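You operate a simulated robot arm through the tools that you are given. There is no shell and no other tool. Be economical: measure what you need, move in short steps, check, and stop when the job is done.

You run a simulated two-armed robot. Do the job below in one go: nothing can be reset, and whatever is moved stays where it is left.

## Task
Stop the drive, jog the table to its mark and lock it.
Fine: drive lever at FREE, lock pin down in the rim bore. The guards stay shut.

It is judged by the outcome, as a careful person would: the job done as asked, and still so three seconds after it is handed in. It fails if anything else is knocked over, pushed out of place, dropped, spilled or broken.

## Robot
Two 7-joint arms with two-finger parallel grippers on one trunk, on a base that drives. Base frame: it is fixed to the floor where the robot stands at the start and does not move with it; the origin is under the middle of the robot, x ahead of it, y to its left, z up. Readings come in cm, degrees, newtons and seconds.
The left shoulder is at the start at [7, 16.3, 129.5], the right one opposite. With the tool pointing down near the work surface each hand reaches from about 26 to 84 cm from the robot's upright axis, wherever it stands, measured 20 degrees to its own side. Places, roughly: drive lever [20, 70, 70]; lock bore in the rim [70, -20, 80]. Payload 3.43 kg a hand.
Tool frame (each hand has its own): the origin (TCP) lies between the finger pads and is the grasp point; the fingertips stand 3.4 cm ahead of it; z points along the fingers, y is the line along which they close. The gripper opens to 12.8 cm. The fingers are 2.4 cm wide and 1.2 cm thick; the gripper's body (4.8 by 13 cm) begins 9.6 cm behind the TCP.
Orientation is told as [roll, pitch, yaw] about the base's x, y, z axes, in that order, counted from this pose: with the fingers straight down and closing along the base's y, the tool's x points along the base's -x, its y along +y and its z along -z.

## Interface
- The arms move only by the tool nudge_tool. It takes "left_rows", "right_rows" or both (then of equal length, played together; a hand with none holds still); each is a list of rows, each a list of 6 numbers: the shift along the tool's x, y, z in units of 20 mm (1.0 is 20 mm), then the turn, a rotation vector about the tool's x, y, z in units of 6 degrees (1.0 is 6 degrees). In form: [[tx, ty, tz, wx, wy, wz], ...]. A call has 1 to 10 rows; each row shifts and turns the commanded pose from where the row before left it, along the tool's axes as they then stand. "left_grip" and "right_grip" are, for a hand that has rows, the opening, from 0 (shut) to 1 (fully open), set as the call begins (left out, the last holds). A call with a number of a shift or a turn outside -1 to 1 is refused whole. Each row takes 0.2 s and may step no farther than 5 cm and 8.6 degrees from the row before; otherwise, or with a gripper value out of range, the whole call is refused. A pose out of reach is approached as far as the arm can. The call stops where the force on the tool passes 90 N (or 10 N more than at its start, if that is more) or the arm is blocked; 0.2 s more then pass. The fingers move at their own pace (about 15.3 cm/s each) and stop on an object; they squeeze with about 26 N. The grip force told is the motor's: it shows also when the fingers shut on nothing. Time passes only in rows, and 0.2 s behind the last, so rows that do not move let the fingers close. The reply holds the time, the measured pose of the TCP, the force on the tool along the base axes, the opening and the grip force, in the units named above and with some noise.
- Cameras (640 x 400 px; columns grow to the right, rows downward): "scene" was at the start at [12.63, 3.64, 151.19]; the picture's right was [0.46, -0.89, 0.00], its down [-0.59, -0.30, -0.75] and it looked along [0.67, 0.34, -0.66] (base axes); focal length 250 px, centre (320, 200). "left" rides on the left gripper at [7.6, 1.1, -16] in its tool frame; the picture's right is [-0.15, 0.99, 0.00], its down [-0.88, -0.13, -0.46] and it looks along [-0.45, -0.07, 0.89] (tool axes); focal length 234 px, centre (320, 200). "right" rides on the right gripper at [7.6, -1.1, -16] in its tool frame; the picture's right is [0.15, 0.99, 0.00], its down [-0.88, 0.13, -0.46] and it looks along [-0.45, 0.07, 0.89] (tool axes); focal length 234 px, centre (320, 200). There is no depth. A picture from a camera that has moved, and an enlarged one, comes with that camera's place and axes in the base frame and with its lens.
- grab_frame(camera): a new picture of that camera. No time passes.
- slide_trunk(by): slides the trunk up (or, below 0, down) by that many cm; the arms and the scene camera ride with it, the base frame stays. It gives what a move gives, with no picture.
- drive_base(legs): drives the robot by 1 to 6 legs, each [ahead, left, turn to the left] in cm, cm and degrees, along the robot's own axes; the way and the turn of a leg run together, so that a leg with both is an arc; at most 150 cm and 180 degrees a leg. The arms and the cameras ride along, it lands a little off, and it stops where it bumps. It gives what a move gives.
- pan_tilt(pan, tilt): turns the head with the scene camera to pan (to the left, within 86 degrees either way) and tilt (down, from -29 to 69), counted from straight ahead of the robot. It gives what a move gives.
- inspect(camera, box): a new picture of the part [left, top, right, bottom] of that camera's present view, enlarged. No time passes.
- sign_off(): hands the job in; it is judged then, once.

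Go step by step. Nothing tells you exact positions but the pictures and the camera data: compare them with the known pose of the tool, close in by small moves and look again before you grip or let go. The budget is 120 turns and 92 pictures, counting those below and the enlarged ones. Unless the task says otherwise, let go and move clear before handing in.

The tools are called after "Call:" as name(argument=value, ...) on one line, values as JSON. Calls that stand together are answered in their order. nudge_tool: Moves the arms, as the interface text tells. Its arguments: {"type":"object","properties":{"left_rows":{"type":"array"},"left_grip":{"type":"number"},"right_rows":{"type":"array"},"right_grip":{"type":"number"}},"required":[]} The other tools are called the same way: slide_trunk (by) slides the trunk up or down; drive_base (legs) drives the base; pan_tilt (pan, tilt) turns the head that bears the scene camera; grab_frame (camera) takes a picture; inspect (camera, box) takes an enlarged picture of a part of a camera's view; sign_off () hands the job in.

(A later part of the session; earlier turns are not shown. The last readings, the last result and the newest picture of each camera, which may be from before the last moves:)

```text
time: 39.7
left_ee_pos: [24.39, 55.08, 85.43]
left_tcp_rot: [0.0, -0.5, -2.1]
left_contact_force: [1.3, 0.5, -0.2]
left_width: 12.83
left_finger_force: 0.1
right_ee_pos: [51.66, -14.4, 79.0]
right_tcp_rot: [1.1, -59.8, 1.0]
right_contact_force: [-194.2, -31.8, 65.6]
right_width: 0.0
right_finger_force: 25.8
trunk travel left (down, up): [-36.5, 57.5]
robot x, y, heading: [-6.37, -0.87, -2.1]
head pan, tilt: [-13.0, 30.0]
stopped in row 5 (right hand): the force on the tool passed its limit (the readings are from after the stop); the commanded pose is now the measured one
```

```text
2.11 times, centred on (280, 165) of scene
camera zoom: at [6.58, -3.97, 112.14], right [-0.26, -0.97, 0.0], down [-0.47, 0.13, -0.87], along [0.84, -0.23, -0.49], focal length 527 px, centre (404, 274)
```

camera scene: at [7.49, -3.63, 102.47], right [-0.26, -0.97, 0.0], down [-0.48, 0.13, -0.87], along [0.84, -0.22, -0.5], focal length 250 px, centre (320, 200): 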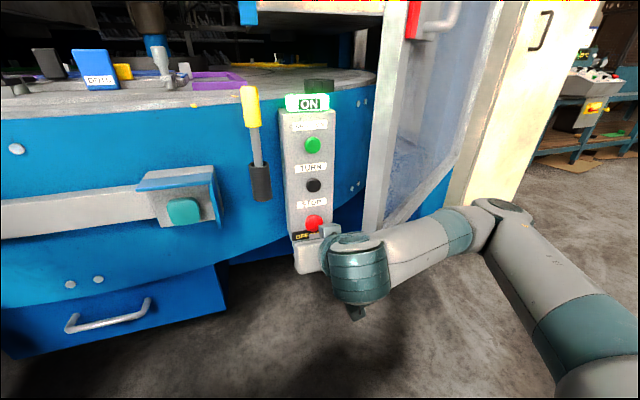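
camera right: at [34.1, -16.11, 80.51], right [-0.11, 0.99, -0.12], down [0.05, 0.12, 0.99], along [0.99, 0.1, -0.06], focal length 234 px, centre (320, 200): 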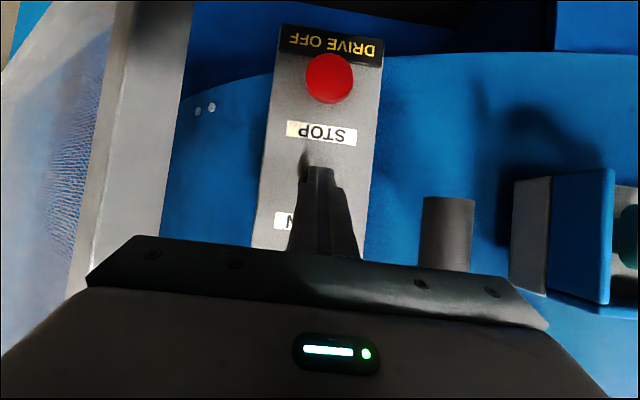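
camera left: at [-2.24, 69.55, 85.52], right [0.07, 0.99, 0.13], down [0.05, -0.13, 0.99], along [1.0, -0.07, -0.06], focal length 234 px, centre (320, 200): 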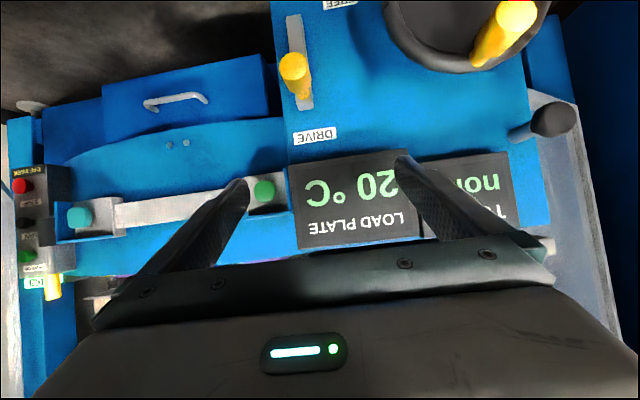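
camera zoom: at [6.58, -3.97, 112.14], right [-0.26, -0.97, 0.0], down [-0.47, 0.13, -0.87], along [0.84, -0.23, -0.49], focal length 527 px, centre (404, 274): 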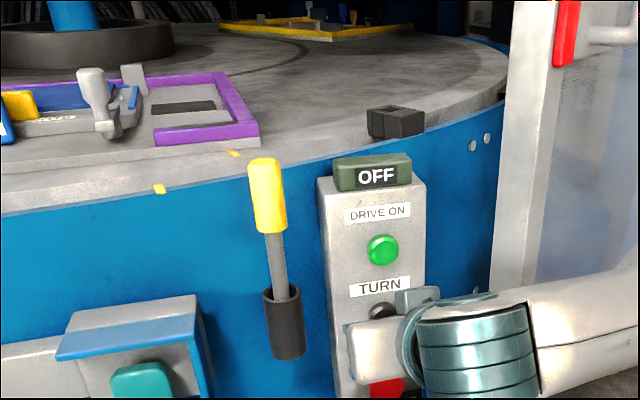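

TURN is firmly pressed and does nothing while the lever is at DRIVE. I'll back off gently and move the lever to FREE with the left hand.

Call:
nudge_tool(right_rows=[[0.1, 0, -0.17, 0, 0, 0], [0.1, 0, -0.17, 0, 0, 0], [0.1, 0, -0.17, 0, 0, 0], [0.1, 0, -0.17, 0, 0, 0], [0.1, 0, -0.17, 0, 0, 0], [0.1, 0, -0.17, 0, 0, 0], [0.1, 0, -0.17, 0, 0, 0], [0.1, 0, -0.17, 0, 0, 0]])

Call:
pan_tilt(pan=65, tilt=30)

Call:
grab_frame(camera="scene")

Call:
grab_frame(camera="left")

```text
time: 41.5
left_ee_pos: [24.9, 55.43, 84.9]
left_tcp_rot: [-0.1, 0.0, -1.9]
left_contact_force: [1.0, -0.6, 1.2]
left_width: 12.8
left_finger_force: 0.0
right_ee_pos: [49.68, -14.39, 78.47]
right_tcp_rot: [1.2, -59.5, 0.6]
right_contact_force: [0.0, -0.4, -0.2]
right_width: 0.0
right_finger_force: 25.9
trunk travel left (down, up): [-36.5, 57.5]
robot x, y, heading: [-5.96, -1.04, -2.0]
head pan, tilt: [-13.0, 30.0]
```

```text
time: 43.0
left_ee_pos: [24.92, 55.42, 85.04]
left_tcp_rot: [-0.2, 0.0, -1.9]
left_contact_force: [0.7, 0.2, -0.6]
left_width: 12.8
left_finger_force: 0.1
right_ee_pos: [49.56, -14.45, 78.51]
right_tcp_rot: [1.2, -59.6, 0.6]
right_contact_force: [-0.3, 0.3, 0.1]
right_width: 0.0
right_finger_force: 25.9
trunk travel left (down, up): [-36.5, 57.5]
robot x, y, heading: [-6.36, -0.79, -2.2]
head pan, tilt: [65.0, 30.0]
```

```text
56 pictures are left
camera scene: at [2.86, 6.65, 111.97], right [0.89, -0.45, 0.0], down [-0.23, -0.45, -0.87], along [0.39, 0.77, -0.5], focal length 250 px, centre (320, 200)
```

scene: 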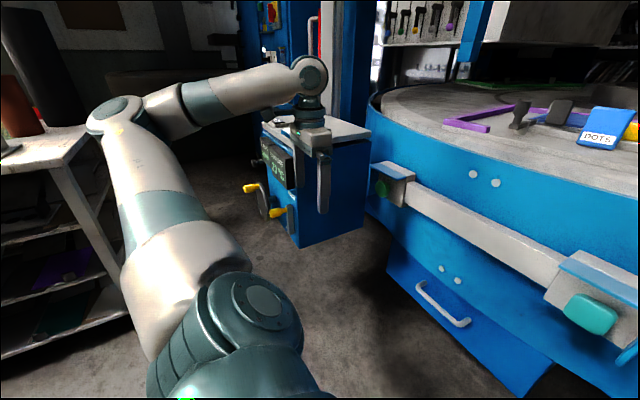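

```text
55 pictures are left
camera left: at [17.34, 56.73, 100.98], right [0.18, 0.98, 0.0], down [0.88, -0.16, 0.46], along [0.45, -0.08, -0.89], focal length 234 px, centre (320, 200)
```

left: 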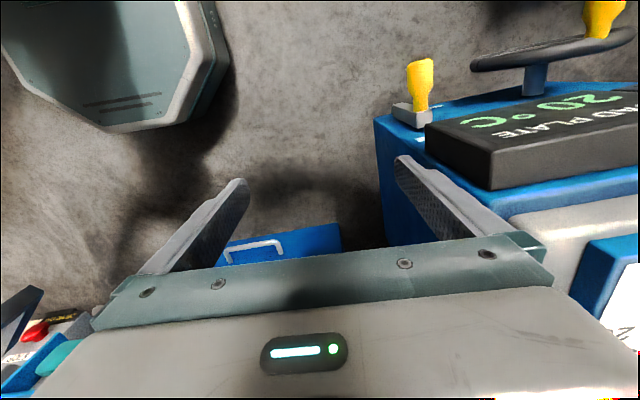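

The lever handle runs along x from about x = 18 to 22, at y = 67.3, z = 72.7. I'll bring the left hand to a pre-grasp pose behind and above it, pitched forward 42° and half open.

Call:
nudge_tool(left_rows=[[1, 0.2, 0.1, 0, -1, 0], [1, 0.2, -0.005, 0, -1, 0], [0.999, 0.2, -0.11, 0, -1, 0], [0.54, 0.77, 0.14, 0, -1, 0], [0.551, 0.77, 0.083, 0, -1, 0], [0.557, 0.77, 0.025, 0, -1, 0], [0.556, 0.77, -0.033, 0, -1, 0], [0.55, 0.77, -0.091, 0, 0, 0], [0.55, 0.77, -0.091, 0, 0, 0], [0.55, 0.77, -0.091, 0, 0, 0]], left_grip=0.5)

Call:
grab_frame(camera="left")

```text
time: 45.2
left_ee_pos: [12.72, 67.8, 80.18]
left_tcp_rot: [-0.1, -42.0, -1.9]
left_contact_force: [0.4, 0.9, 0.7]
left_width: 6.4
left_finger_force: 0.0
right_ee_pos: [49.55, -14.3, 78.41]
right_tcp_rot: [1.2, -59.4, 0.5]
right_contact_force: [0.5, 0.4, 0.3]
right_width: 0.01
right_finger_force: 26.2
trunk travel left (down, up): [-36.5, 57.5]
robot x, y, heading: [-6.58, -0.9, -1.8]
head pan, tilt: [65.0, 30.0]
```

```text
54 pictures are left
camera left: at [-3.65, 69.49, 87.01], right [0.14, 0.99, 0.1], down [0.35, -0.14, 0.93], along [0.93, -0.1, -0.36], focal length 234 px, centre (320, 200)
```

left: 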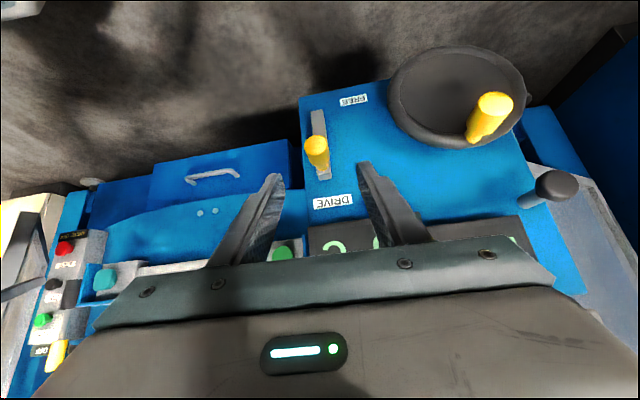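

This view is clear. DRIVE is above the handle and FREE is at lower right, so the lever swings about a quarter turn to the left, with little room beside the handwheel rim. Instead of gripping, I'll push it with closed fingers from the right side, so first I'll place them beside the handle.

Call:
nudge_tool(left_rows=[[0, -1, 0, 0, 0, 0], [0, -1, 0, 0, 0, 0], [0, -0.1, 1, 0, 0, 0], [0, 0, 1, 0, 0, 0], [0, 0, 1, 0, 0, 0], [0, 0, 1, 0, 0, 0], [0, 0, 0.5, 0, 0, 0]], left_grip=0)

Call:
grab_frame(camera="left")

```text
time: 46.8
left_ee_pos: [18.74, 63.28, 73.41]
left_tcp_rot: [-0.1, -42.0, -1.9]
left_contact_force: [-0.1, 0.0, -0.5]
left_width: 0.02
left_finger_force: 26.2
right_ee_pos: [49.53, -14.38, 78.57]
right_tcp_rot: [1.2, -59.5, 0.6]
right_contact_force: [0.1, -1.0, 0.1]
right_width: 0.0
right_finger_force: 25.9
trunk travel left (down, up): [-36.5, 57.5]
robot x, y, heading: [-6.27, -1.24, -2.0]
head pan, tilt: [65.0, 30.0]
```

```text
53 pictures are left
camera left: at [2.35, 64.93, 80.24], right [0.14, 0.99, 0.1], down [0.35, -0.14, 0.93], along [0.93, -0.1, -0.36], focal length 234 px, centre (320, 200)
```

left: 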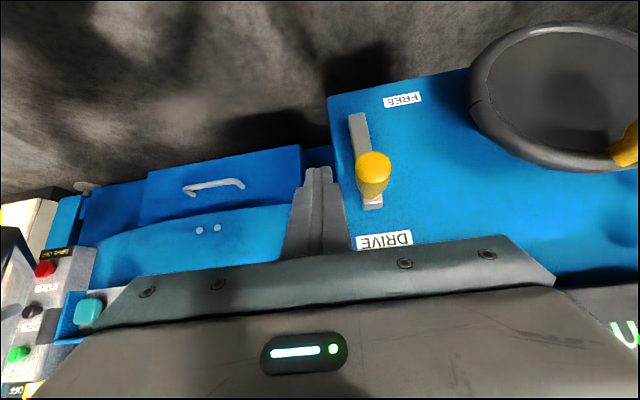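

The fingers sit beside the handle. I'll push left gently to about a 30° swing and check.

Call:
nudge_tool(left_rows=[[0, 0.45, 0, 0, 0, 0], [0, 0.45, 0, 0, 0, 0], [0, 0.45, 0, 0, 0, 0], [0, 0.45, 0, 0, 0, 0], [0, 0.45, 0, 0, 0, 0], [0, 0.45, 0, 0, 0, 0]])

Call:
grab_frame(camera="left")

```text
time: 48.2
left_ee_pos: [18.92, 68.78, 73.41]
left_tcp_rot: [-0.2, -42.0, -1.8]
left_contact_force: [-0.1, -3.7, -3.9]
left_width: 0.01
left_finger_force: 26.2
right_ee_pos: [49.65, -14.47, 78.44]
right_tcp_rot: [1.1, -59.4, 0.6]
right_contact_force: [0.0, -0.1, -0.7]
right_width: 0.03
right_finger_force: 25.9
trunk travel left (down, up): [-36.5, 57.5]
robot x, y, heading: [-6.54, -1.41, -1.9]
head pan, tilt: [65.0, 30.0]
```

```text
52 pictures are left
camera left: at [2.47, 70.44, 80.26], right [0.14, 0.99, 0.1], down [0.35, -0.14, 0.93], along [0.93, -0.1, -0.36], focal length 234 px, centre (320, 200)
```

left: 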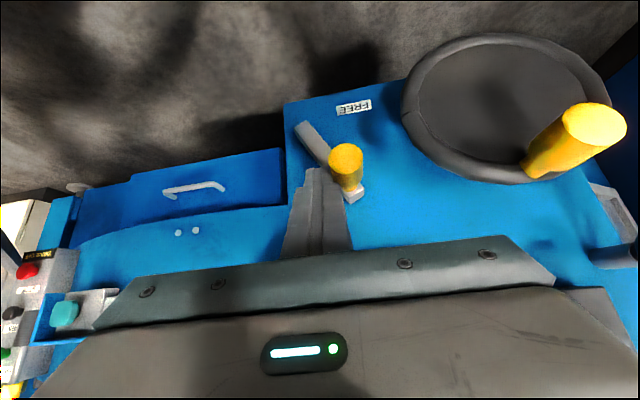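

The lever swings freely, with about 4 N of resistance. I'll carry on along the arc, left and then down.

Call:
nudge_tool(left_rows=[[0.03, 0.48, 0.04, 0, 0, 0], [0.03, 0.48, 0.04, 0, 0, 0], [0.17, 0.42, 0.19, 0, 0, 0], [0.17, 0.42, 0.19, 0, 0, 0], [0.2, 0.3, 0.22, 0, 0, 0], [0.2, 0.3, 0.22, 0, 0, 0]])

Call:
grab_frame(camera="left")

```text
time: 49.6
left_ee_pos: [19.18, 72.75, 72.17]
left_tcp_rot: [0.4, -42.6, -2.5]
left_contact_force: [-5.8, -39.5, 45.7]
left_width: 0.01
left_finger_force: 25.7
right_ee_pos: [49.38, -15.17, 78.64]
right_tcp_rot: [2.1, -59.7, -0.3]
right_contact_force: [0.0, 0.4, 0.0]
right_width: 0.0
right_finger_force: 26.0
trunk travel left (down, up): [-36.5, 57.5]
robot x, y, heading: [-6.42, -1.12, -2.0]
head pan, tilt: [65.0, 30.0]
```

```text
51 pictures are left
camera left: at [2.77, 74.43, 78.77], right [0.15, 0.98, 0.1], down [0.34, -0.15, 0.93], along [0.93, -0.1, -0.35], focal length 234 px, centre (320, 200)
```

left: 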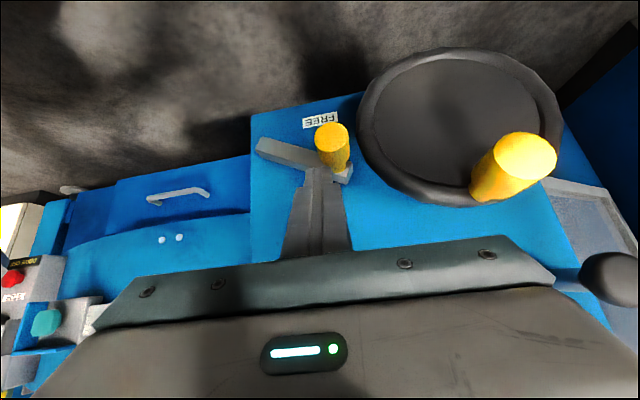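

Resistance rose sharply with the lever about 70° over, right by the FREE label, so it's at its stop. I'll lift away and check that it stays.

Call:
nudge_tool(left_rows=[[-0.1, -0.2, -0.15, 0, 0, 0], [-0.15, -0.2, -0.2, 0, 0, 0], [0, -0.3, -0.5, 0, 0, 0], [0, -0.3, -1, 0, 0, 0], [0, -0.3, -1, 0, 0, 0], [0, 0, -1, 0, 0, 0]])

Call:
inspect(camera="left", box=[240, 40, 480, 190])

```text
time: 51.0
left_ee_pos: [14.07, 71.0, 76.88]
left_tcp_rot: [-0.1, -41.9, -1.8]
left_contact_force: [0.3, -1.0, -0.1]
left_width: 0.0
left_finger_force: 26.3
right_ee_pos: [49.56, -14.47, 78.41]
right_tcp_rot: [1.2, -59.5, 0.6]
right_contact_force: [0.2, -0.5, 0.1]
right_width: 0.0
right_finger_force: 26.5
trunk travel left (down, up): [-36.5, 57.5]
robot x, y, heading: [-6.14, -1.47, -1.9]
head pan, tilt: [65.0, 30.0]
```

```text
2.67 times, centred on (360, 115) of left
camera zoom: at [-2.28, 72.71, 83.76], right [0.14, 0.99, 0.1], down [0.35, -0.14, 0.93], along [0.93, -0.1, -0.36], focal length 624 px, centre (213, 427)
```

zoom: 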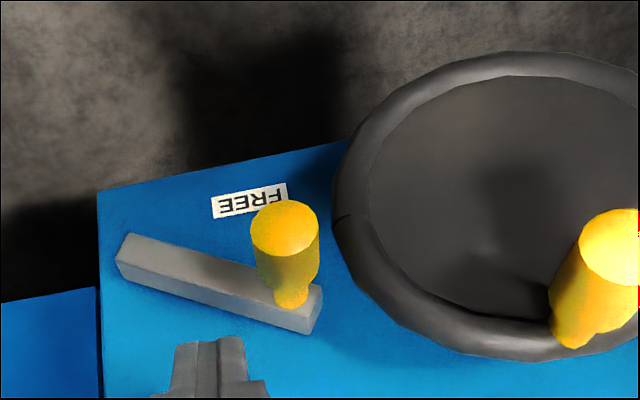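

The lever rests at FREE. Now I'll try a brief TURN press again with the scene camera on the panel.

Call:
nudge_tool(right_rows=[[-0.15, 0, 0.26, 0, 0, 0], [-0.15, 0, 0.26, 0, 0, 0], [-0.15, 0, 0.26, 0, 0, 0], [-0.1, 0, 0.17, 0, 0, 0], [0, 0, 0, 0, 0, 0]])

Call:
pan_tilt(pan=-13, tilt=30)

Call:
inspect(camera="scene", box=[160, 70, 400, 260])

Call:
grab_frame(camera="right")

```text
time: 52.2
left_ee_pos: [14.09, 71.09, 77.06]
left_tcp_rot: [-0.2, -42.0, -1.8]
left_contact_force: [0.2, 0.3, -0.2]
left_width: 0.01
left_finger_force: 26.2
right_ee_pos: [51.64, -14.31, 78.48]
right_tcp_rot: [1.0, -59.4, 0.7]
right_contact_force: [-12.3, 0.8, -5.8]
right_width: 0.0
right_finger_force: 25.8
trunk travel left (down, up): [-36.5, 57.5]
robot x, y, heading: [-6.03, -1.05, -2.0]
head pan, tilt: [65.0, 30.0]
```

```text
time: 53.8
left_ee_pos: [14.15, 71.08, 77.01]
left_tcp_rot: [-0.2, -42.0, -1.9]
left_contact_force: [0.0, -0.7, -0.6]
left_width: 0.02
left_finger_force: 26.5
right_ee_pos: [51.68, -14.3, 78.46]
right_tcp_rot: [1.2, -59.5, 0.6]
right_contact_force: [-15.5, 1.0, -6.6]
right_width: 0.02
right_finger_force: 25.4
trunk travel left (down, up): [-36.5, 57.5]
robot x, y, heading: [-6.24, -1.3, -1.9]
head pan, tilt: [-13.0, 30.0]
```

```text
2.11 times, centred on (280, 165) of scene
camera zoom: at [7.39, -3.74, 111.98], right [-0.26, -0.97, 0.0], down [-0.48, 0.13, -0.87], along [0.84, -0.22, -0.5], focal length 527 px, centre (404, 274)
```

zoom: 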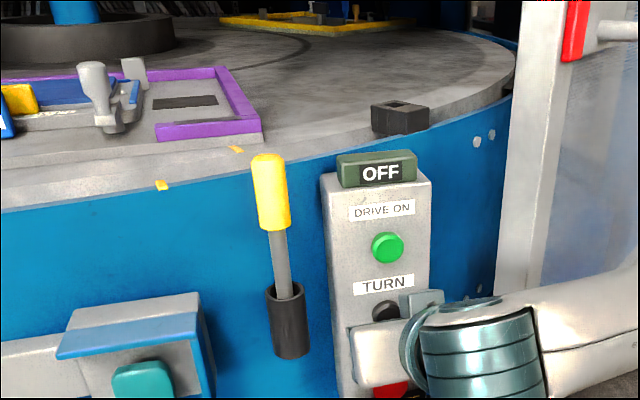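

```text
48 pictures are left
camera right: at [34.05, -15.91, 80.17], right [-0.1, 0.99, -0.12], down [0.05, 0.12, 0.99], along [0.99, 0.1, -0.06], focal length 234 px, centre (320, 200)
```

right: 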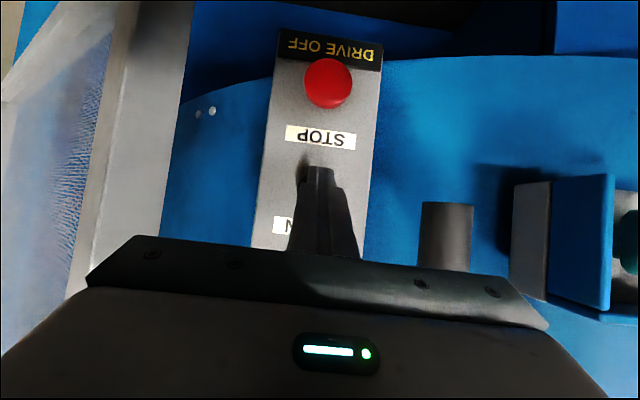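

No motion with about 15 N on TURN. I'll press a little deeper before concluding that it's inactive.

Call:
nudge_tool(right_rows=[[-0.08, 0, 0.13, 0, 0, 0], [-0.08, 0, 0.13, 0, 0, 0], [0, 0, 0, 0, 0, 0], [0, 0, 0, 0, 0, 0]])

Call:
inspect(camera="scene", box=[160, 70, 400, 260])

```text
time: 54.8
left_ee_pos: [14.03, 71.09, 77.04]
left_tcp_rot: [0.0, -42.2, -1.9]
left_contact_force: [-0.1, 0.0, 0.0]
left_width: 0.0
left_finger_force: 26.0
right_ee_pos: [51.9, -14.34, 78.53]
right_tcp_rot: [1.1, -59.4, 0.8]
right_contact_force: [-53.2, -1.2, -9.7]
right_width: 0.03
right_finger_force: 26.1
trunk travel left (down, up): [-36.5, 57.5]
robot x, y, heading: [-5.88, -1.07, -1.9]
head pan, tilt: [-13.0, 30.0]
```

```text
2.11 times, centred on (280, 165) of scene
camera zoom: at [7.07, -3.79, 112.02], right [-0.26, -0.97, 0.0], down [-0.48, 0.13, -0.87], along [0.84, -0.22, -0.5], focal length 527 px, centre (404, 274)
```

zoom: 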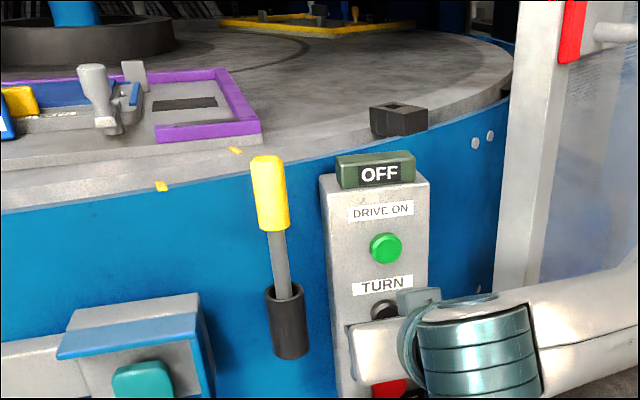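

TURN is inactive with the drive stopped, which leaves the handwheel beside the lever as the likely hand-jog, since FREE would uncouple the motor. I'll release the button and bring the left fingers next to the handwheel knob, near [16, 83, 74].

Call:
nudge_tool(right_rows=[[0.1, 0, -0.17, 0, 0, 0], [0.1, 0, -0.17, 0, 0, 0], [0.1, 0, -0.17, 0, 0, 0], [0.1, 0, -0.17, 0, 0, 0], [0.1, 0, -0.17, 0, 0, 0], [0.1, 0, -0.17, 0, 0, 0]], left_rows=[[0, 1, 0, 0, 0, 0], [0, 1, 0, 0, 0, 0], [0, 1, 0, 0, 0, 0], [0.23, 0.7, 0.25, 0, 0, 0], [0.23, 0, 0.25, 0, 0, 0], [0.23, 0, 0.25, 0, 0, 0]])

Call:
grab_frame(camera="left")

```text
time: 56.1
left_ee_pos: [14.43, 78.58, 75.03]
left_tcp_rot: [-0.1, -42.0, -2.0]
left_contact_force: [-1.1, 0.5, 0.3]
left_width: 0.0
left_finger_force: 26.0
right_ee_pos: [50.03, -14.26, 78.41]
right_tcp_rot: [1.1, -59.6, 0.6]
right_contact_force: [0.2, -0.6, 0.3]
right_width: 0.0
right_finger_force: 26.5
trunk travel left (down, up): [-36.5, 57.5]
robot x, y, heading: [-6.35, -1.06, -2.1]
head pan, tilt: [-13.0, 30.0]
```

```text
46 pictures are left
camera left: at [-1.96, 80.22, 81.94], right [0.14, 0.98, 0.1], down [0.35, -0.14, 0.93], along [0.93, -0.1, -0.36], focal length 234 px, centre (320, 200)
```

left: 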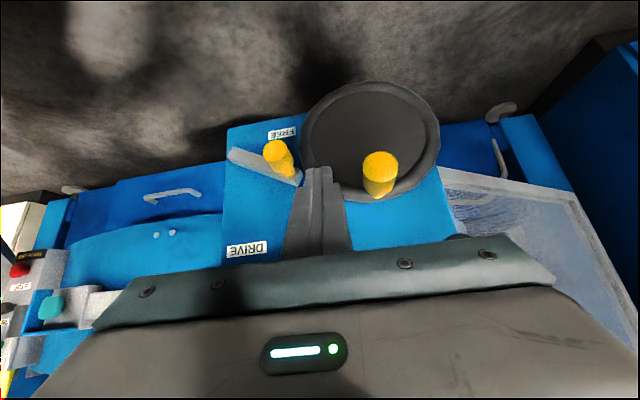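

The fingers are just right of the knob. I'll push it left in small steps and see whether the table moves.

Call:
nudge_tool(left_rows=[[0.2, 0.5, 0.2, 0, 0, 0], [0, 0.5, 0, 0, 0, 0], [0, 0.4, 0, 0, 0, 0], [0, 0.4, 0, 0, 0, 0], [0, 0.4, 0, 0, 0, 0], [0, 0.4, 0, 0, 0, 0]])

Call:
grab_frame(camera="left")

Call:
inspect(camera="scene", box=[160, 70, 400, 260])

```text
time: 57.5
left_ee_pos: [14.35, 83.77, 74.34]
left_tcp_rot: [-0.2, -41.9, -1.9]
left_contact_force: [-0.2, -0.6, -0.5]
left_width: 0.0
left_finger_force: 25.6
right_ee_pos: [49.96, -14.34, 78.38]
right_tcp_rot: [1.1, -59.5, 0.6]
right_contact_force: [-0.2, -0.2, -0.3]
right_width: 0.02
right_finger_force: 26.2
trunk travel left (down, up): [-36.5, 57.5]
robot x, y, heading: [-6.81, -1.19, -1.9]
head pan, tilt: [-13.0, 30.0]
```

```text
45 pictures are left
camera left: at [-1.88, 85.42, 81.26], right [0.14, 0.98, 0.1], down [0.35, -0.14, 0.93], along [0.93, -0.1, -0.36], focal length 234 px, centre (320, 200)
```

left: 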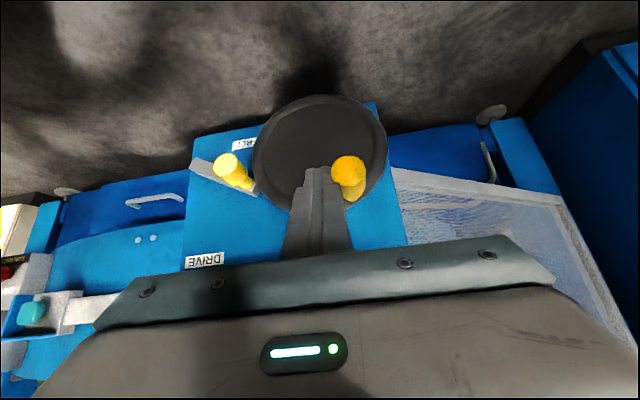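

```text
2.11 times, centred on (280, 165) of scene
camera zoom: at [7.5, -3.72, 111.96], right [-0.26, -0.97, 0.0], down [-0.48, 0.13, -0.87], along [0.84, -0.22, -0.5], focal length 527 px, centre (404, 274)
```

zoom: 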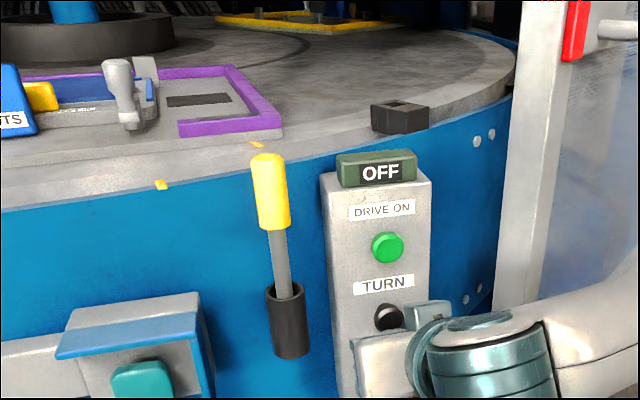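

The handwheel jogs the table. A push of about 28° moved the mark the wrong way by about 1.5°, so I need roughly 130° in the other direction. I'll bring the fingers over to the left side of the knob and push back right.

Call:
nudge_tool(left_rows=[[0, -0.3, -0.3, 0, 0, 0], [-0.669, 0, -0.743, 0, 0, 0], [-0.669, 0, -0.743, 0, 0, 0], [-0.2, 1, -0.22, 0, 0, 0], [0, 1, 0, 0, 0, 0], [0, 1, 0, 0, 0, 0], [0, 0.6, 0, 0, 0, 0], [0.669, 0, 0.743, 0, 0, 0], [0.669, 0, 0.743, 0, 0, 0], [0.27, 0, 0.6, 0, 0, 0]])

Call:
grab_frame(camera="left")

```text
time: 59.8
left_ee_pos: [14.65, 90.26, 74.17]
left_tcp_rot: [-0.1, -42.0, -1.9]
left_contact_force: [-0.7, 0.5, -0.5]
left_width: 0.02
left_finger_force: 26.1
right_ee_pos: [50.1, -14.31, 78.49]
right_tcp_rot: [1.1, -59.5, 0.5]
right_contact_force: [0.2, -0.2, 0.2]
right_width: 0.02
right_finger_force: 26.2
trunk travel left (down, up): [-36.5, 57.5]
robot x, y, heading: [-6.85, -1.1, -2.2]
head pan, tilt: [-13.0, 30.0]
```

```text
43 pictures are left
camera left: at [-1.71, 91.86, 81.03], right [0.14, 0.98, 0.1], down [0.35, -0.14, 0.93], along [0.93, -0.1, -0.36], focal length 234 px, centre (320, 200)
```

left: 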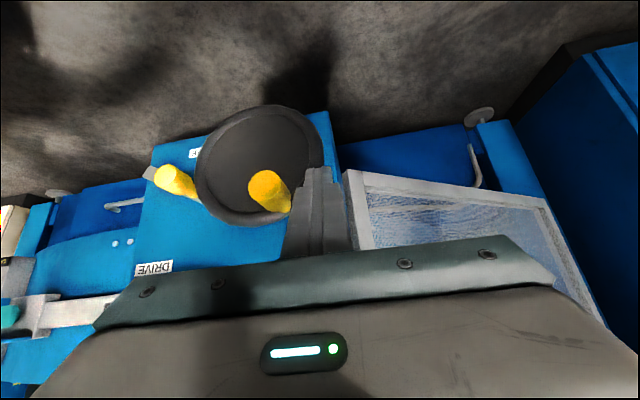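

The fingers are left of the knob. I'll push it right over the top, then check the table.

Call:
nudge_tool(left_rows=[[0, -0.5, 0, 0, 0, 0], [0, -0.45, 0, 0, 0, 0], [0, -0.45, 0, 0, 0, 0], [0, -0.45, 0, 0, 0, 0], [0, -0.45, 0, 0, 0, 0], [0, -0.45, 0, 0, 0, 0], [0, -0.45, 0, 0, 0, 0]])

Call:
grab_frame(camera="left")

Call:
inspect(camera="scene", box=[160, 70, 400, 260])

```text
time: 61.4
left_ee_pos: [14.56, 83.94, 74.29]
left_tcp_rot: [0.0, -41.8, -2.0]
left_contact_force: [0.6, 0.6, -1.0]
left_width: 0.02
left_finger_force: 25.7
right_ee_pos: [50.01, -14.34, 78.43]
right_tcp_rot: [1.2, -59.5, 0.7]
right_contact_force: [0.1, 0.3, 0.9]
right_width: 0.0
right_finger_force: 25.9
trunk travel left (down, up): [-36.5, 57.5]
robot x, y, heading: [-6.6, -1.24, -2.2]
head pan, tilt: [-13.0, 30.0]
```

```text
42 pictures are left
camera left: at [-1.81, 85.56, 81.1], right [0.14, 0.99, 0.1], down [0.35, -0.14, 0.93], along [0.93, -0.1, -0.36], focal length 234 px, centre (320, 200)
```

left: 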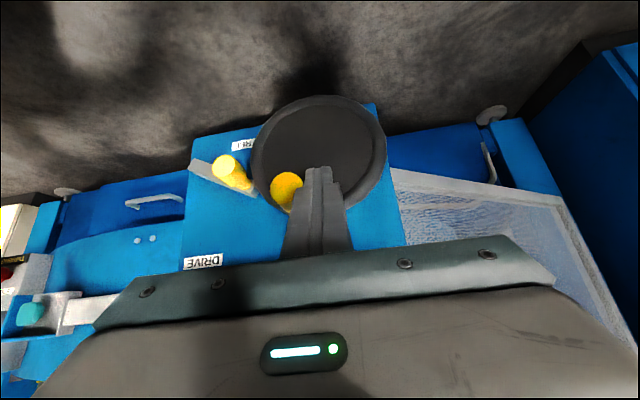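

```text
2.11 times, centred on (280, 165) of scene
camera zoom: at [7.49, -3.73, 111.96], right [-0.26, -0.97, 0.0], down [-0.48, 0.13, -0.87], along [0.84, -0.22, -0.5], focal length 527 px, centre (404, 274)
```

zoom: 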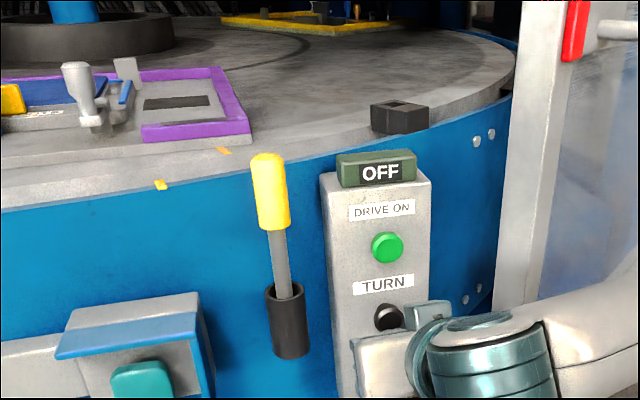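

The mark is now moving the right way, from 257 to 223 px. I'll continue along the knob's arc.

Call:
nudge_tool(left_rows=[[0.05, -0.575, 0.056, 0, 0, 0], [0.05, -0.575, 0.056, 0, 0, 0], [0.12, -0.38, 0.134, 0, 0, 0], [0.12, -0.38, 0.134, 0, 0, 0], [0.214, -0.27, 0.238, 0, 0, 0], [0.214, -0.27, 0.238, 0, 0, 0]])

Call:
grab_frame(camera="left")

Call:
inspect(camera="scene", box=[160, 70, 400, 260])

```text
time: 62.8
left_ee_pos: [14.43, 79.67, 71.51]
left_tcp_rot: [-0.1, -42.0, -1.6]
left_contact_force: [14.7, 44.3, -13.7]
left_width: 0.01
left_finger_force: 26.1
right_ee_pos: [49.95, -14.0, 78.4]
right_tcp_rot: [0.6, -59.4, 1.1]
right_contact_force: [0.4, 0.2, -0.5]
right_width: 0.01
right_finger_force: 26.2
trunk travel left (down, up): [-36.5, 57.5]
robot x, y, heading: [-6.67, -0.77, -2.1]
head pan, tilt: [-13.0, 30.0]
```

```text
40 pictures are left
camera left: at [-1.87, 81.23, 78.39], right [0.14, 0.99, 0.1], down [0.35, -0.14, 0.93], along [0.93, -0.09, -0.36], focal length 234 px, centre (320, 200)
```

left: 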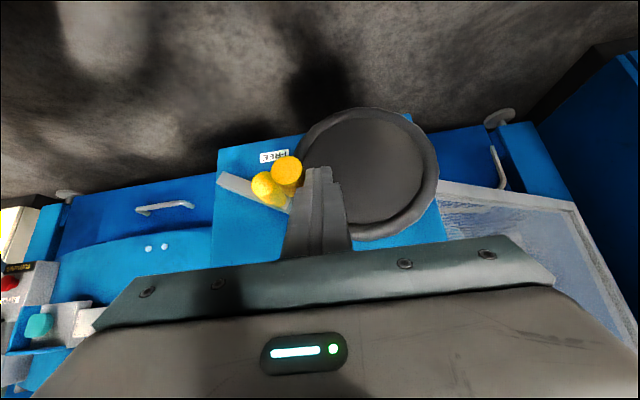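

```text
2.11 times, centred on (280, 165) of scene
camera zoom: at [7.67, -3.14, 111.96], right [-0.26, -0.97, 0.01], down [-0.48, 0.12, -0.87], along [0.84, -0.23, -0.5], focal length 527 px, centre (404, 274)
```

zoom: 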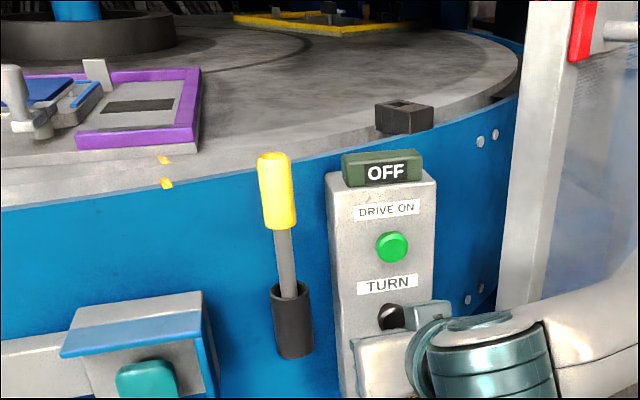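

The mark has reached the fixed mark, and the knob is now close to the lever handle. I'll back the finger off and inspect both closely.

Call:
nudge_tool(left_rows=[[0, 0.25, 0, 0, 0, 0], [0, 0.3, 0, 0, 0, 0], [-0.2, 0.3, -0.22, 0, 0, 0], [-0.3, 0.3, -0.33, 0, 0, 0], [0, 0, -1, 0, 0, 0]])

Call:
inspect(camera="scene", box=[190, 115, 270, 165])

Call:
inspect(camera="left", box=[200, 90, 440, 240])

```text
time: 64.0
left_ee_pos: [13.01, 81.2, 75.0]
left_tcp_rot: [-0.1, -41.9, -1.9]
left_contact_force: [-0.5, 0.6, 0.0]
left_width: 0.01
left_finger_force: 26.3
right_ee_pos: [49.98, -14.37, 78.48]
right_tcp_rot: [1.2, -59.6, 0.6]
right_contact_force: [0.8, -0.4, -0.1]
right_width: 0.01
right_finger_force: 25.8
trunk travel left (down, up): [-36.5, 57.5]
robot x, y, heading: [-6.72, -1.31, -2.0]
head pan, tilt: [-13.0, 30.0]
```

```text
8.00 times, centred on (230, 140) of scene
camera zoom: at [7.47, -3.78, 111.97], right [-0.26, -0.97, 0.0], down [-0.48, 0.13, -0.87], along [0.84, -0.22, -0.5], focal length 2004 px, centre (1040, 680)
```

zoom: 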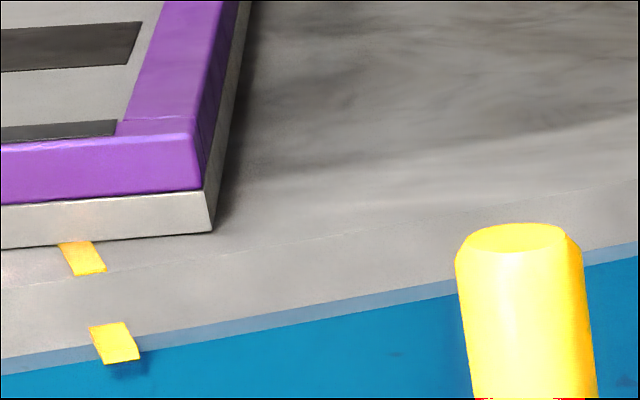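

```text
2.67 times, centred on (320, 165) of left
camera zoom: at [-3.32, 82.91, 81.8], right [0.14, 0.98, 0.1], down [0.34, -0.14, 0.93], along [0.93, -0.1, -0.36], focal length 624 px, centre (320, 293)
```

zoom: 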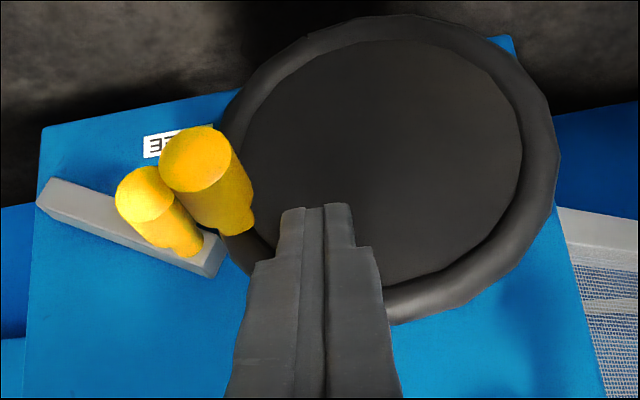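

The knob and lever look unaffected: the lever's still at FREE and the marks are nearly collinear. I'll raise the trunk 27 cm to see the lock block from above and prepare to fetch the pin, whose yellow handle is at about [53, -3.7, 95].

Call:
slide_trunk(by=27)

Call:
pan_tilt(pan=-15, tilt=35)

Call:
inspect(camera="scene", box=[180, 130, 420, 280])

```text
time: 66.7
left_ee_pos: [13.04, 81.29, 101.98]
left_tcp_rot: [0.0, -42.0, -1.9]
left_contact_force: [0.1, -0.7, -0.5]
left_width: 0.01
left_finger_force: 26.1
right_ee_pos: [49.95, -14.41, 105.4]
right_tcp_rot: [1.2, -59.5, 0.6]
right_contact_force: [0.6, -0.2, -0.6]
right_width: 0.03
right_finger_force: 25.9
trunk travel left (down, up): [-63.5, 30.5]
robot x, y, heading: [-6.33, -1.15, -2.0]
head pan, tilt: [-13.0, 30.0]
```

```text
time: 67.4
left_ee_pos: [13.12, 81.32, 101.92]
left_tcp_rot: [-0.1, -42.0, -1.8]
left_contact_force: [0.0, -0.1, -0.1]
left_width: 0.01
left_finger_force: 25.7
right_ee_pos: [49.95, -14.42, 105.36]
right_tcp_rot: [1.2, -59.5, 0.6]
right_contact_force: [-0.1, 0.1, 1.2]
right_width: 0.04
right_finger_force: 26.0
trunk travel left (down, up): [-63.5, 30.5]
robot x, y, heading: [-6.32, -0.99, -2.2]
head pan, tilt: [-15.0, 35.0]
```

```text
2.67 times, centred on (300, 205) of scene
camera zoom: at [7.17, -3.97, 138.19], right [-0.29, -0.96, 0.0], down [-0.55, 0.17, -0.82], along [0.78, -0.24, -0.57], focal length 668 px, centre (373, 187)
```

zoom: 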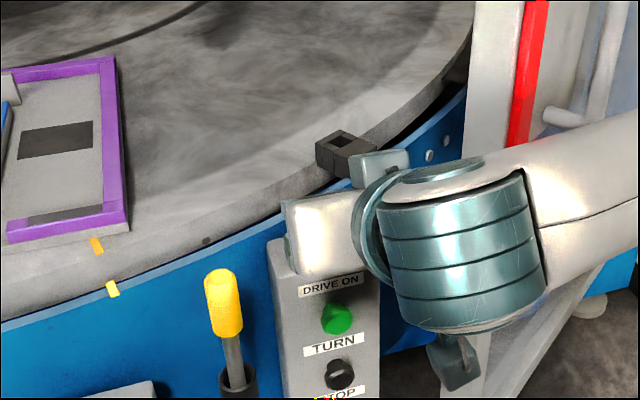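

The right arm hides the block. I'll swing the right hand upright, above the pin handle, with the fingers opened, which also clears the view.

Call:
nudge_tool(right_rows=[[-0.366, 0.535, -0.026, 0, 1, 0], [-0.361, 0.535, -0.065, 0, 1, 0], [-0.352, 0.535, -0.102, 0, 1, 0], [-0.34, 0.535, -0.138, 0, 1, 0], [-0.323, 0.535, -0.173, 0, 1, 0], [-0.304, 0.535, -0.206, 0, 1, 0], [-0.28, 0.535, -0.236, 0, 1, 0], [-0.254, 0.535, -0.265, 0, 1, 0], [-0.226, 0.535, -0.29, 0, 1, 0], [-0.193, 0.535, -0.311, 0, 1, 0]], right_grip=0.6)

Call:
inspect(camera="scene", box=[180, 130, 420, 280])

Call:
grab_frame(camera="right")

```text
time: 69.6
left_ee_pos: [13.11, 81.47, 101.75]
left_tcp_rot: [0.0, -41.9, -1.9]
left_contact_force: [-0.5, 0.2, -0.1]
left_width: 0.02
left_finger_force: 26.3
right_ee_pos: [52.93, -3.54, 111.89]
right_tcp_rot: [0.5, 0.6, 1.5]
right_contact_force: [0.3, 0.1, 0.3]
right_width: 7.7
right_finger_force: 0.2
trunk travel left (down, up): [-63.5, 30.5]
robot x, y, heading: [-6.17, -1.02, -1.8]
head pan, tilt: [-15.0, 35.0]
```

```text
2.67 times, centred on (300, 205) of scene
camera zoom: at [7.23, -3.87, 138.18], right [-0.29, -0.96, 0.0], down [-0.55, 0.17, -0.82], along [0.78, -0.24, -0.57], focal length 668 px, centre (373, 187)
```

zoom: 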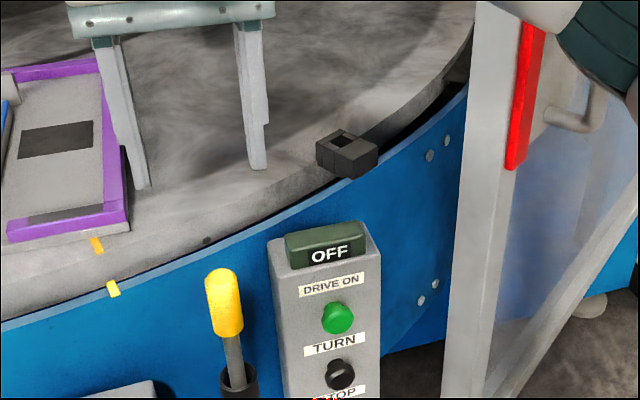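

```text
34 pictures are left
camera right: at [45.65, -5.01, 128.09], right [-0.17, 0.98, 0.01], down [0.88, 0.15, 0.45], along [0.44, 0.09, -0.89], focal length 234 px, centre (320, 200)
```

right: 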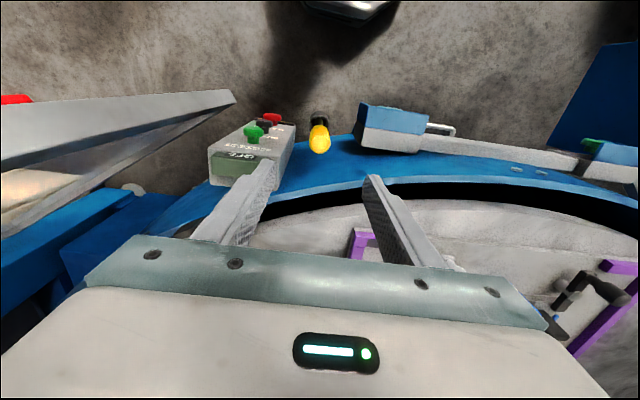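

The pin handle is centred at about [51.8, -3.7], with its top near z = 99.5. I'll enlarge the block and the rim hole before lifting it.

Call:
inspect(camera="scene", box=[285, 165, 341, 200])

Call:
inspect(camera="scene", box=[200, 205, 280, 255])

```text
11.43 times, centred on (313, 182) of scene
camera zoom: at [7.23, -3.87, 138.18], right [-0.29, -0.96, 0.0], down [-0.55, 0.17, -0.82], along [0.78, -0.24, -0.57], focal length 2863 px, centre (400, 400)
```

zoom: 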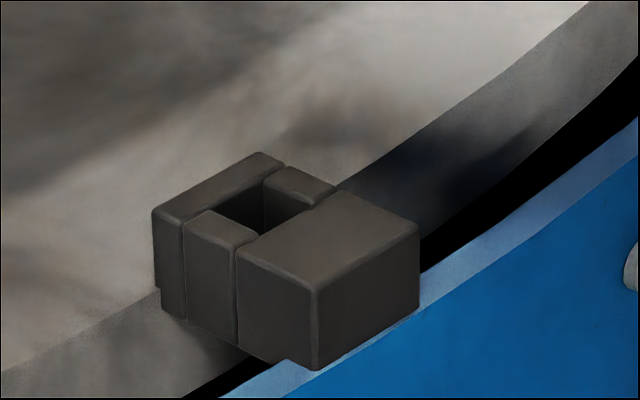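

```text
8.00 times, centred on (240, 230) of scene
camera zoom: at [7.23, -3.87, 138.18], right [-0.29, -0.96, 0.0], down [-0.55, 0.17, -0.82], along [0.78, -0.24, -0.57], focal length 2004 px, centre (960, -40)
```

zoom: 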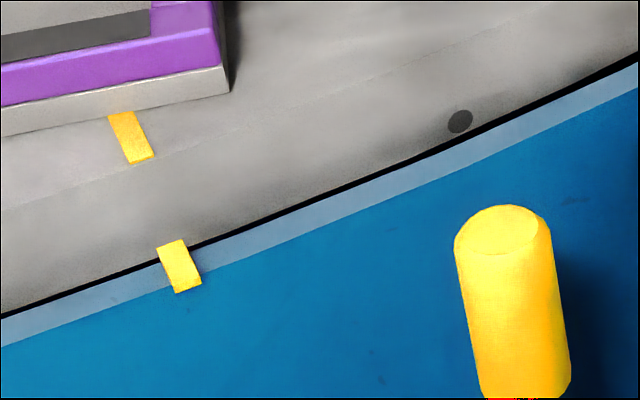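

The block at [73.6, -20.3], top at z≈97.5, is a guide with a square hole of about 2 cm. The marks agree to within about 0.2 cm. Next, I'll descend over the pin handle.

Call:
nudge_tool(right_rows=[[0.5, -0.1, 0, 0, 0, 0], [0, 0, 1, 0, 0, 0], [0, 0, 1, 0, 0, 0], [0, 0, 1, 0, 0, 0], [0, 0, 1, 0, 0, 0], [0, 0, 1, 0, 0, 0]])

Call:
grab_frame(camera="right")

Call:
inspect(camera="scene", box=[180, 130, 420, 280])

```text
time: 71.0
left_ee_pos: [13.11, 81.38, 101.95]
left_tcp_rot: [-0.1, -41.9, -1.9]
left_contact_force: [0.0, 0.6, 0.5]
left_width: 0.01
left_finger_force: 25.7
right_ee_pos: [51.86, -3.74, 102.04]
right_tcp_rot: [0.6, 0.5, 1.5]
right_contact_force: [0.8, 0.3, -0.3]
right_width: 7.69
right_finger_force: 0.0
trunk travel left (down, up): [-63.5, 30.5]
robot x, y, heading: [-6.54, -1.14, -1.9]
head pan, tilt: [-15.0, 35.0]
```

```text
31 pictures are left
camera right: at [44.42, -5.21, 118.21], right [-0.17, 0.98, 0.01], down [0.88, 0.15, 0.45], along [0.44, 0.09, -0.89], focal length 234 px, centre (320, 200)
```

right: 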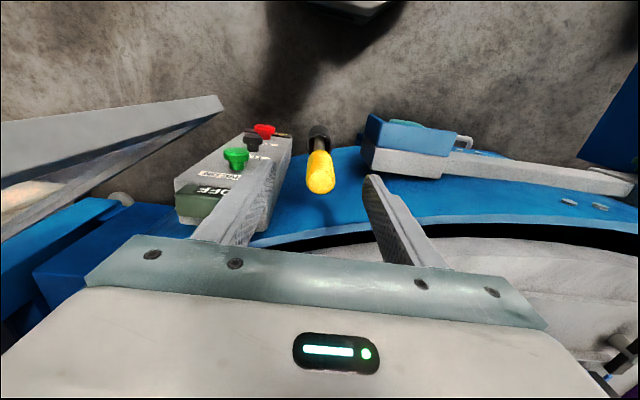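

```text
2.67 times, centred on (300, 205) of scene
camera zoom: at [7.21, -3.98, 138.19], right [-0.29, -0.96, 0.0], down [-0.55, 0.17, -0.82], along [0.78, -0.24, -0.57], focal length 668 px, centre (373, 187)
```

zoom: 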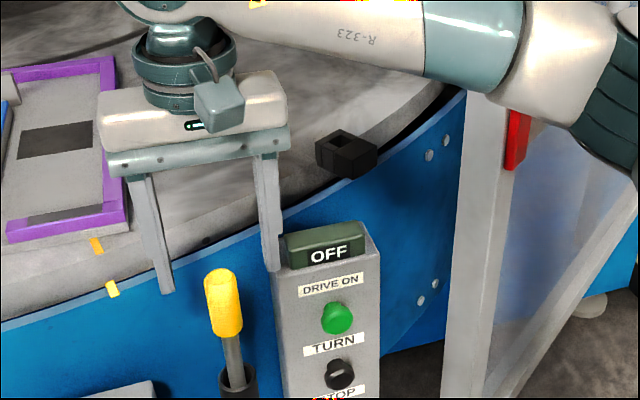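

The handle is centred between the fingers. I'll descend 6.4 cm and grip it.

Call:
nudge_tool(right_rows=[[0, 0, 0.8, 0, 0, 0], [0, 0, 0.8, 0, 0, 0], [0, 0, 0.8, 0, 0, 0], [0, 0, 0.8, 0, 0, 0]])

Call:
nudge_tool(right_rows=[[0, 0, 0, 0, 0, 0], [0, 0, 0, 0, 0, 0], [0, 0, 0, 0, 0, 0]], right_grip=0)

Call:
grab_frame(camera="right")

```text
time: 72.0
left_ee_pos: [13.13, 81.35, 101.91]
left_tcp_rot: [-0.1, -42.0, -1.9]
left_contact_force: [-0.7, 0.1, -0.2]
left_width: 0.03
left_finger_force: 25.6
right_ee_pos: [51.76, -3.71, 95.83]
right_tcp_rot: [0.6, 0.6, 1.6]
right_contact_force: [0.0, 0.8, 0.2]
right_width: 7.7
right_finger_force: 0.0
trunk travel left (down, up): [-63.5, 30.5]
robot x, y, heading: [-6.54, -1.29, -2.0]
head pan, tilt: [-15.0, 35.0]
```

```text
time: 72.8
left_ee_pos: [13.08, 81.28, 102.03]
left_tcp_rot: [-0.1, -42.0, -1.9]
left_contact_force: [-0.1, 0.2, -0.1]
left_width: 0.0
left_finger_force: 26.1
right_ee_pos: [51.72, -3.63, 95.92]
right_tcp_rot: [0.4, 0.5, 1.5]
right_contact_force: [-0.5, -0.4, 0.8]
right_width: 2.68
right_finger_force: 25.5
trunk travel left (down, up): [-63.5, 30.5]
robot x, y, heading: [-6.29, -1.03, -2.0]
head pan, tilt: [-15.0, 35.0]
```

```text
29 pictures are left
camera right: at [44.27, -5.15, 111.96], right [-0.17, 0.98, 0.01], down [0.88, 0.15, 0.45], along [0.44, 0.09, -0.89], focal length 234 px, centre (320, 200)
```

right: 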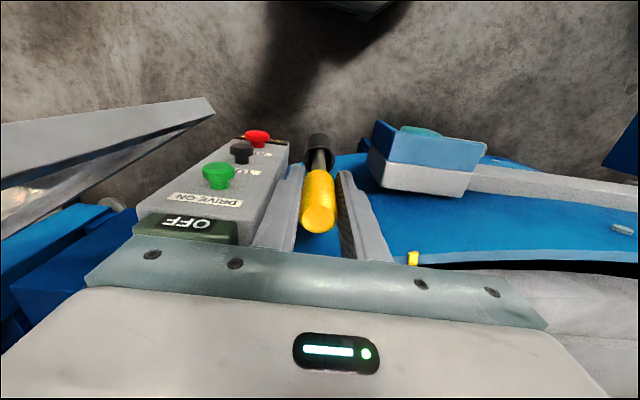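

The handle is gripped at 2.68 cm. I'll lift straight up.

Call:
nudge_tool(right_rows=[[0, 0, -0.8, 0, 0, 0], [0, 0, -1, 0, 0, 0], [0, 0, -1, 0, 0, 0], [0, 0, -1, 0, 0, 0], [0, 0, -1, 0, 0, 0], [0, 0, -1, 0, 0, 0], [0, 0, -1, 0, 0, 0], [0, 0, -1, 0, 0, 0], [0, 0, -1, 0, 0, 0], [0, 0, -1, 0, 0, 0]])

Call:
inspect(camera="scene", box=[160, 80, 400, 280])

```text
time: 75.0
left_ee_pos: [13.07, 81.31, 101.91]
left_tcp_rot: [-0.1, -42.0, -1.8]
left_contact_force: [0.1, -0.5, -0.4]
left_width: 0.0
left_finger_force: 26.2
right_ee_pos: [51.91, -3.99, 115.32]
right_tcp_rot: [0.5, 0.5, 1.6]
right_contact_force: [0.1, 1.0, -1.1]
right_width: 2.69
right_finger_force: 26.0
trunk travel left (down, up): [-63.5, 30.5]
robot x, y, heading: [-6.61, -0.93, -2.0]
head pan, tilt: [-15.0, 35.0]
```

```text
2.00 times, centred on (280, 180) of scene
camera zoom: at [7.14, -3.95, 138.19], right [-0.29, -0.96, 0.0], down [-0.55, 0.17, -0.82], along [0.78, -0.24, -0.57], focal length 501 px, centre (400, 240)
```

zoom: 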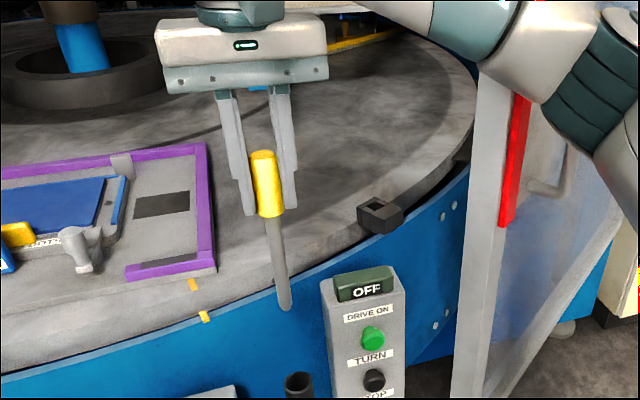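

The pin is out. Its tip is about 16.2 cm below the TCP, so near z = 99. The block is at the edge of reach, so I'll drive forward 7 cm, raise the pin slightly and carry it towards the block.

Call:
nudge_tool(right_rows=[[0, 0, -1, 0, 0, 0]])

Call:
drive_base(legs=[[7, 0, 0]])

```text
time: 75.4
left_ee_pos: [13.09, 81.32, 101.96]
left_tcp_rot: [-0.1, -42.1, -1.9]
left_contact_force: [0.3, 1.5, 0.0]
left_width: 0.04
left_finger_force: 26.1
right_ee_pos: [51.85, -3.89, 117.26]
right_tcp_rot: [0.7, 0.4, 1.6]
right_contact_force: [-0.3, 0.2, -0.6]
right_width: 2.74
right_finger_force: 26.5
trunk travel left (down, up): [-63.5, 30.5]
robot x, y, heading: [-6.23, -0.96, -2.2]
head pan, tilt: [-15.0, 35.0]
```

```text
time: 76.3
left_ee_pos: [17.36, 81.14, 102.01]
left_tcp_rot: [-0.1, -42.5, -2.6]
left_contact_force: [-0.1, 0.6, -0.9]
left_width: 0.0
left_finger_force: 25.6
right_ee_pos: [54.99, -3.72, 117.55]
right_tcp_rot: [0.1, -0.1, 1.9]
right_contact_force: [-0.8, 0.9, -1.6]
right_width: 2.68
right_finger_force: 25.8
trunk travel left (down, up): [-63.5, 30.5]
robot x, y, heading: [-1.91, -0.96, -2.3]
head pan, tilt: [-15.0, 35.0]
stopped in leg 1: the robot was blocked; the commanded pose is now the measured one
```

The base stopped after about 4 cm, so something touched. I'll look to the right, where the forearm is near the guard door.

Call:
pan_tilt(pan=-40, tilt=25)

Call:
grab_frame(camera="scene")

```text
time: 77.2
left_ee_pos: [17.31, 81.27, 101.99]
left_tcp_rot: [-0.2, -42.4, -2.4]
left_contact_force: [0.6, -0.1, 1.4]
left_width: 0.01
left_finger_force: 25.6
right_ee_pos: [55.05, -3.8, 117.59]
right_tcp_rot: [0.2, 0.1, 1.8]
right_contact_force: [-0.3, 0.1, -0.6]
right_width: 2.71
right_finger_force: 26.2
trunk travel left (down, up): [-63.5, 30.5]
robot x, y, heading: [-2.1, -0.81, -2.4]
head pan, tilt: [-40.0, 25.0]
```

```text
27 pictures are left
camera scene: at [8.76, -7.44, 139.89], right [-0.67, -0.74, 0.0], down [-0.31, 0.28, -0.91], along [0.67, -0.61, -0.42], focal length 250 px, centre (320, 200)
```

scene: 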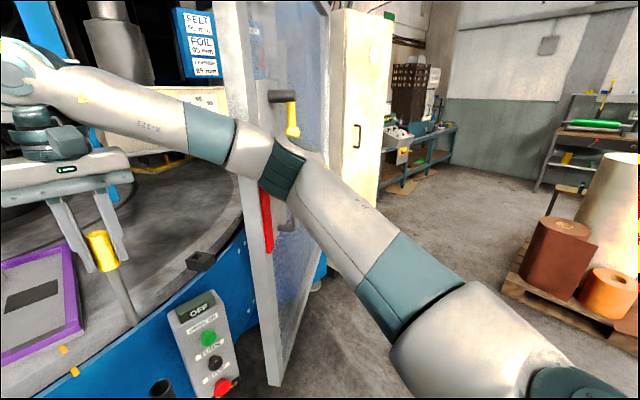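

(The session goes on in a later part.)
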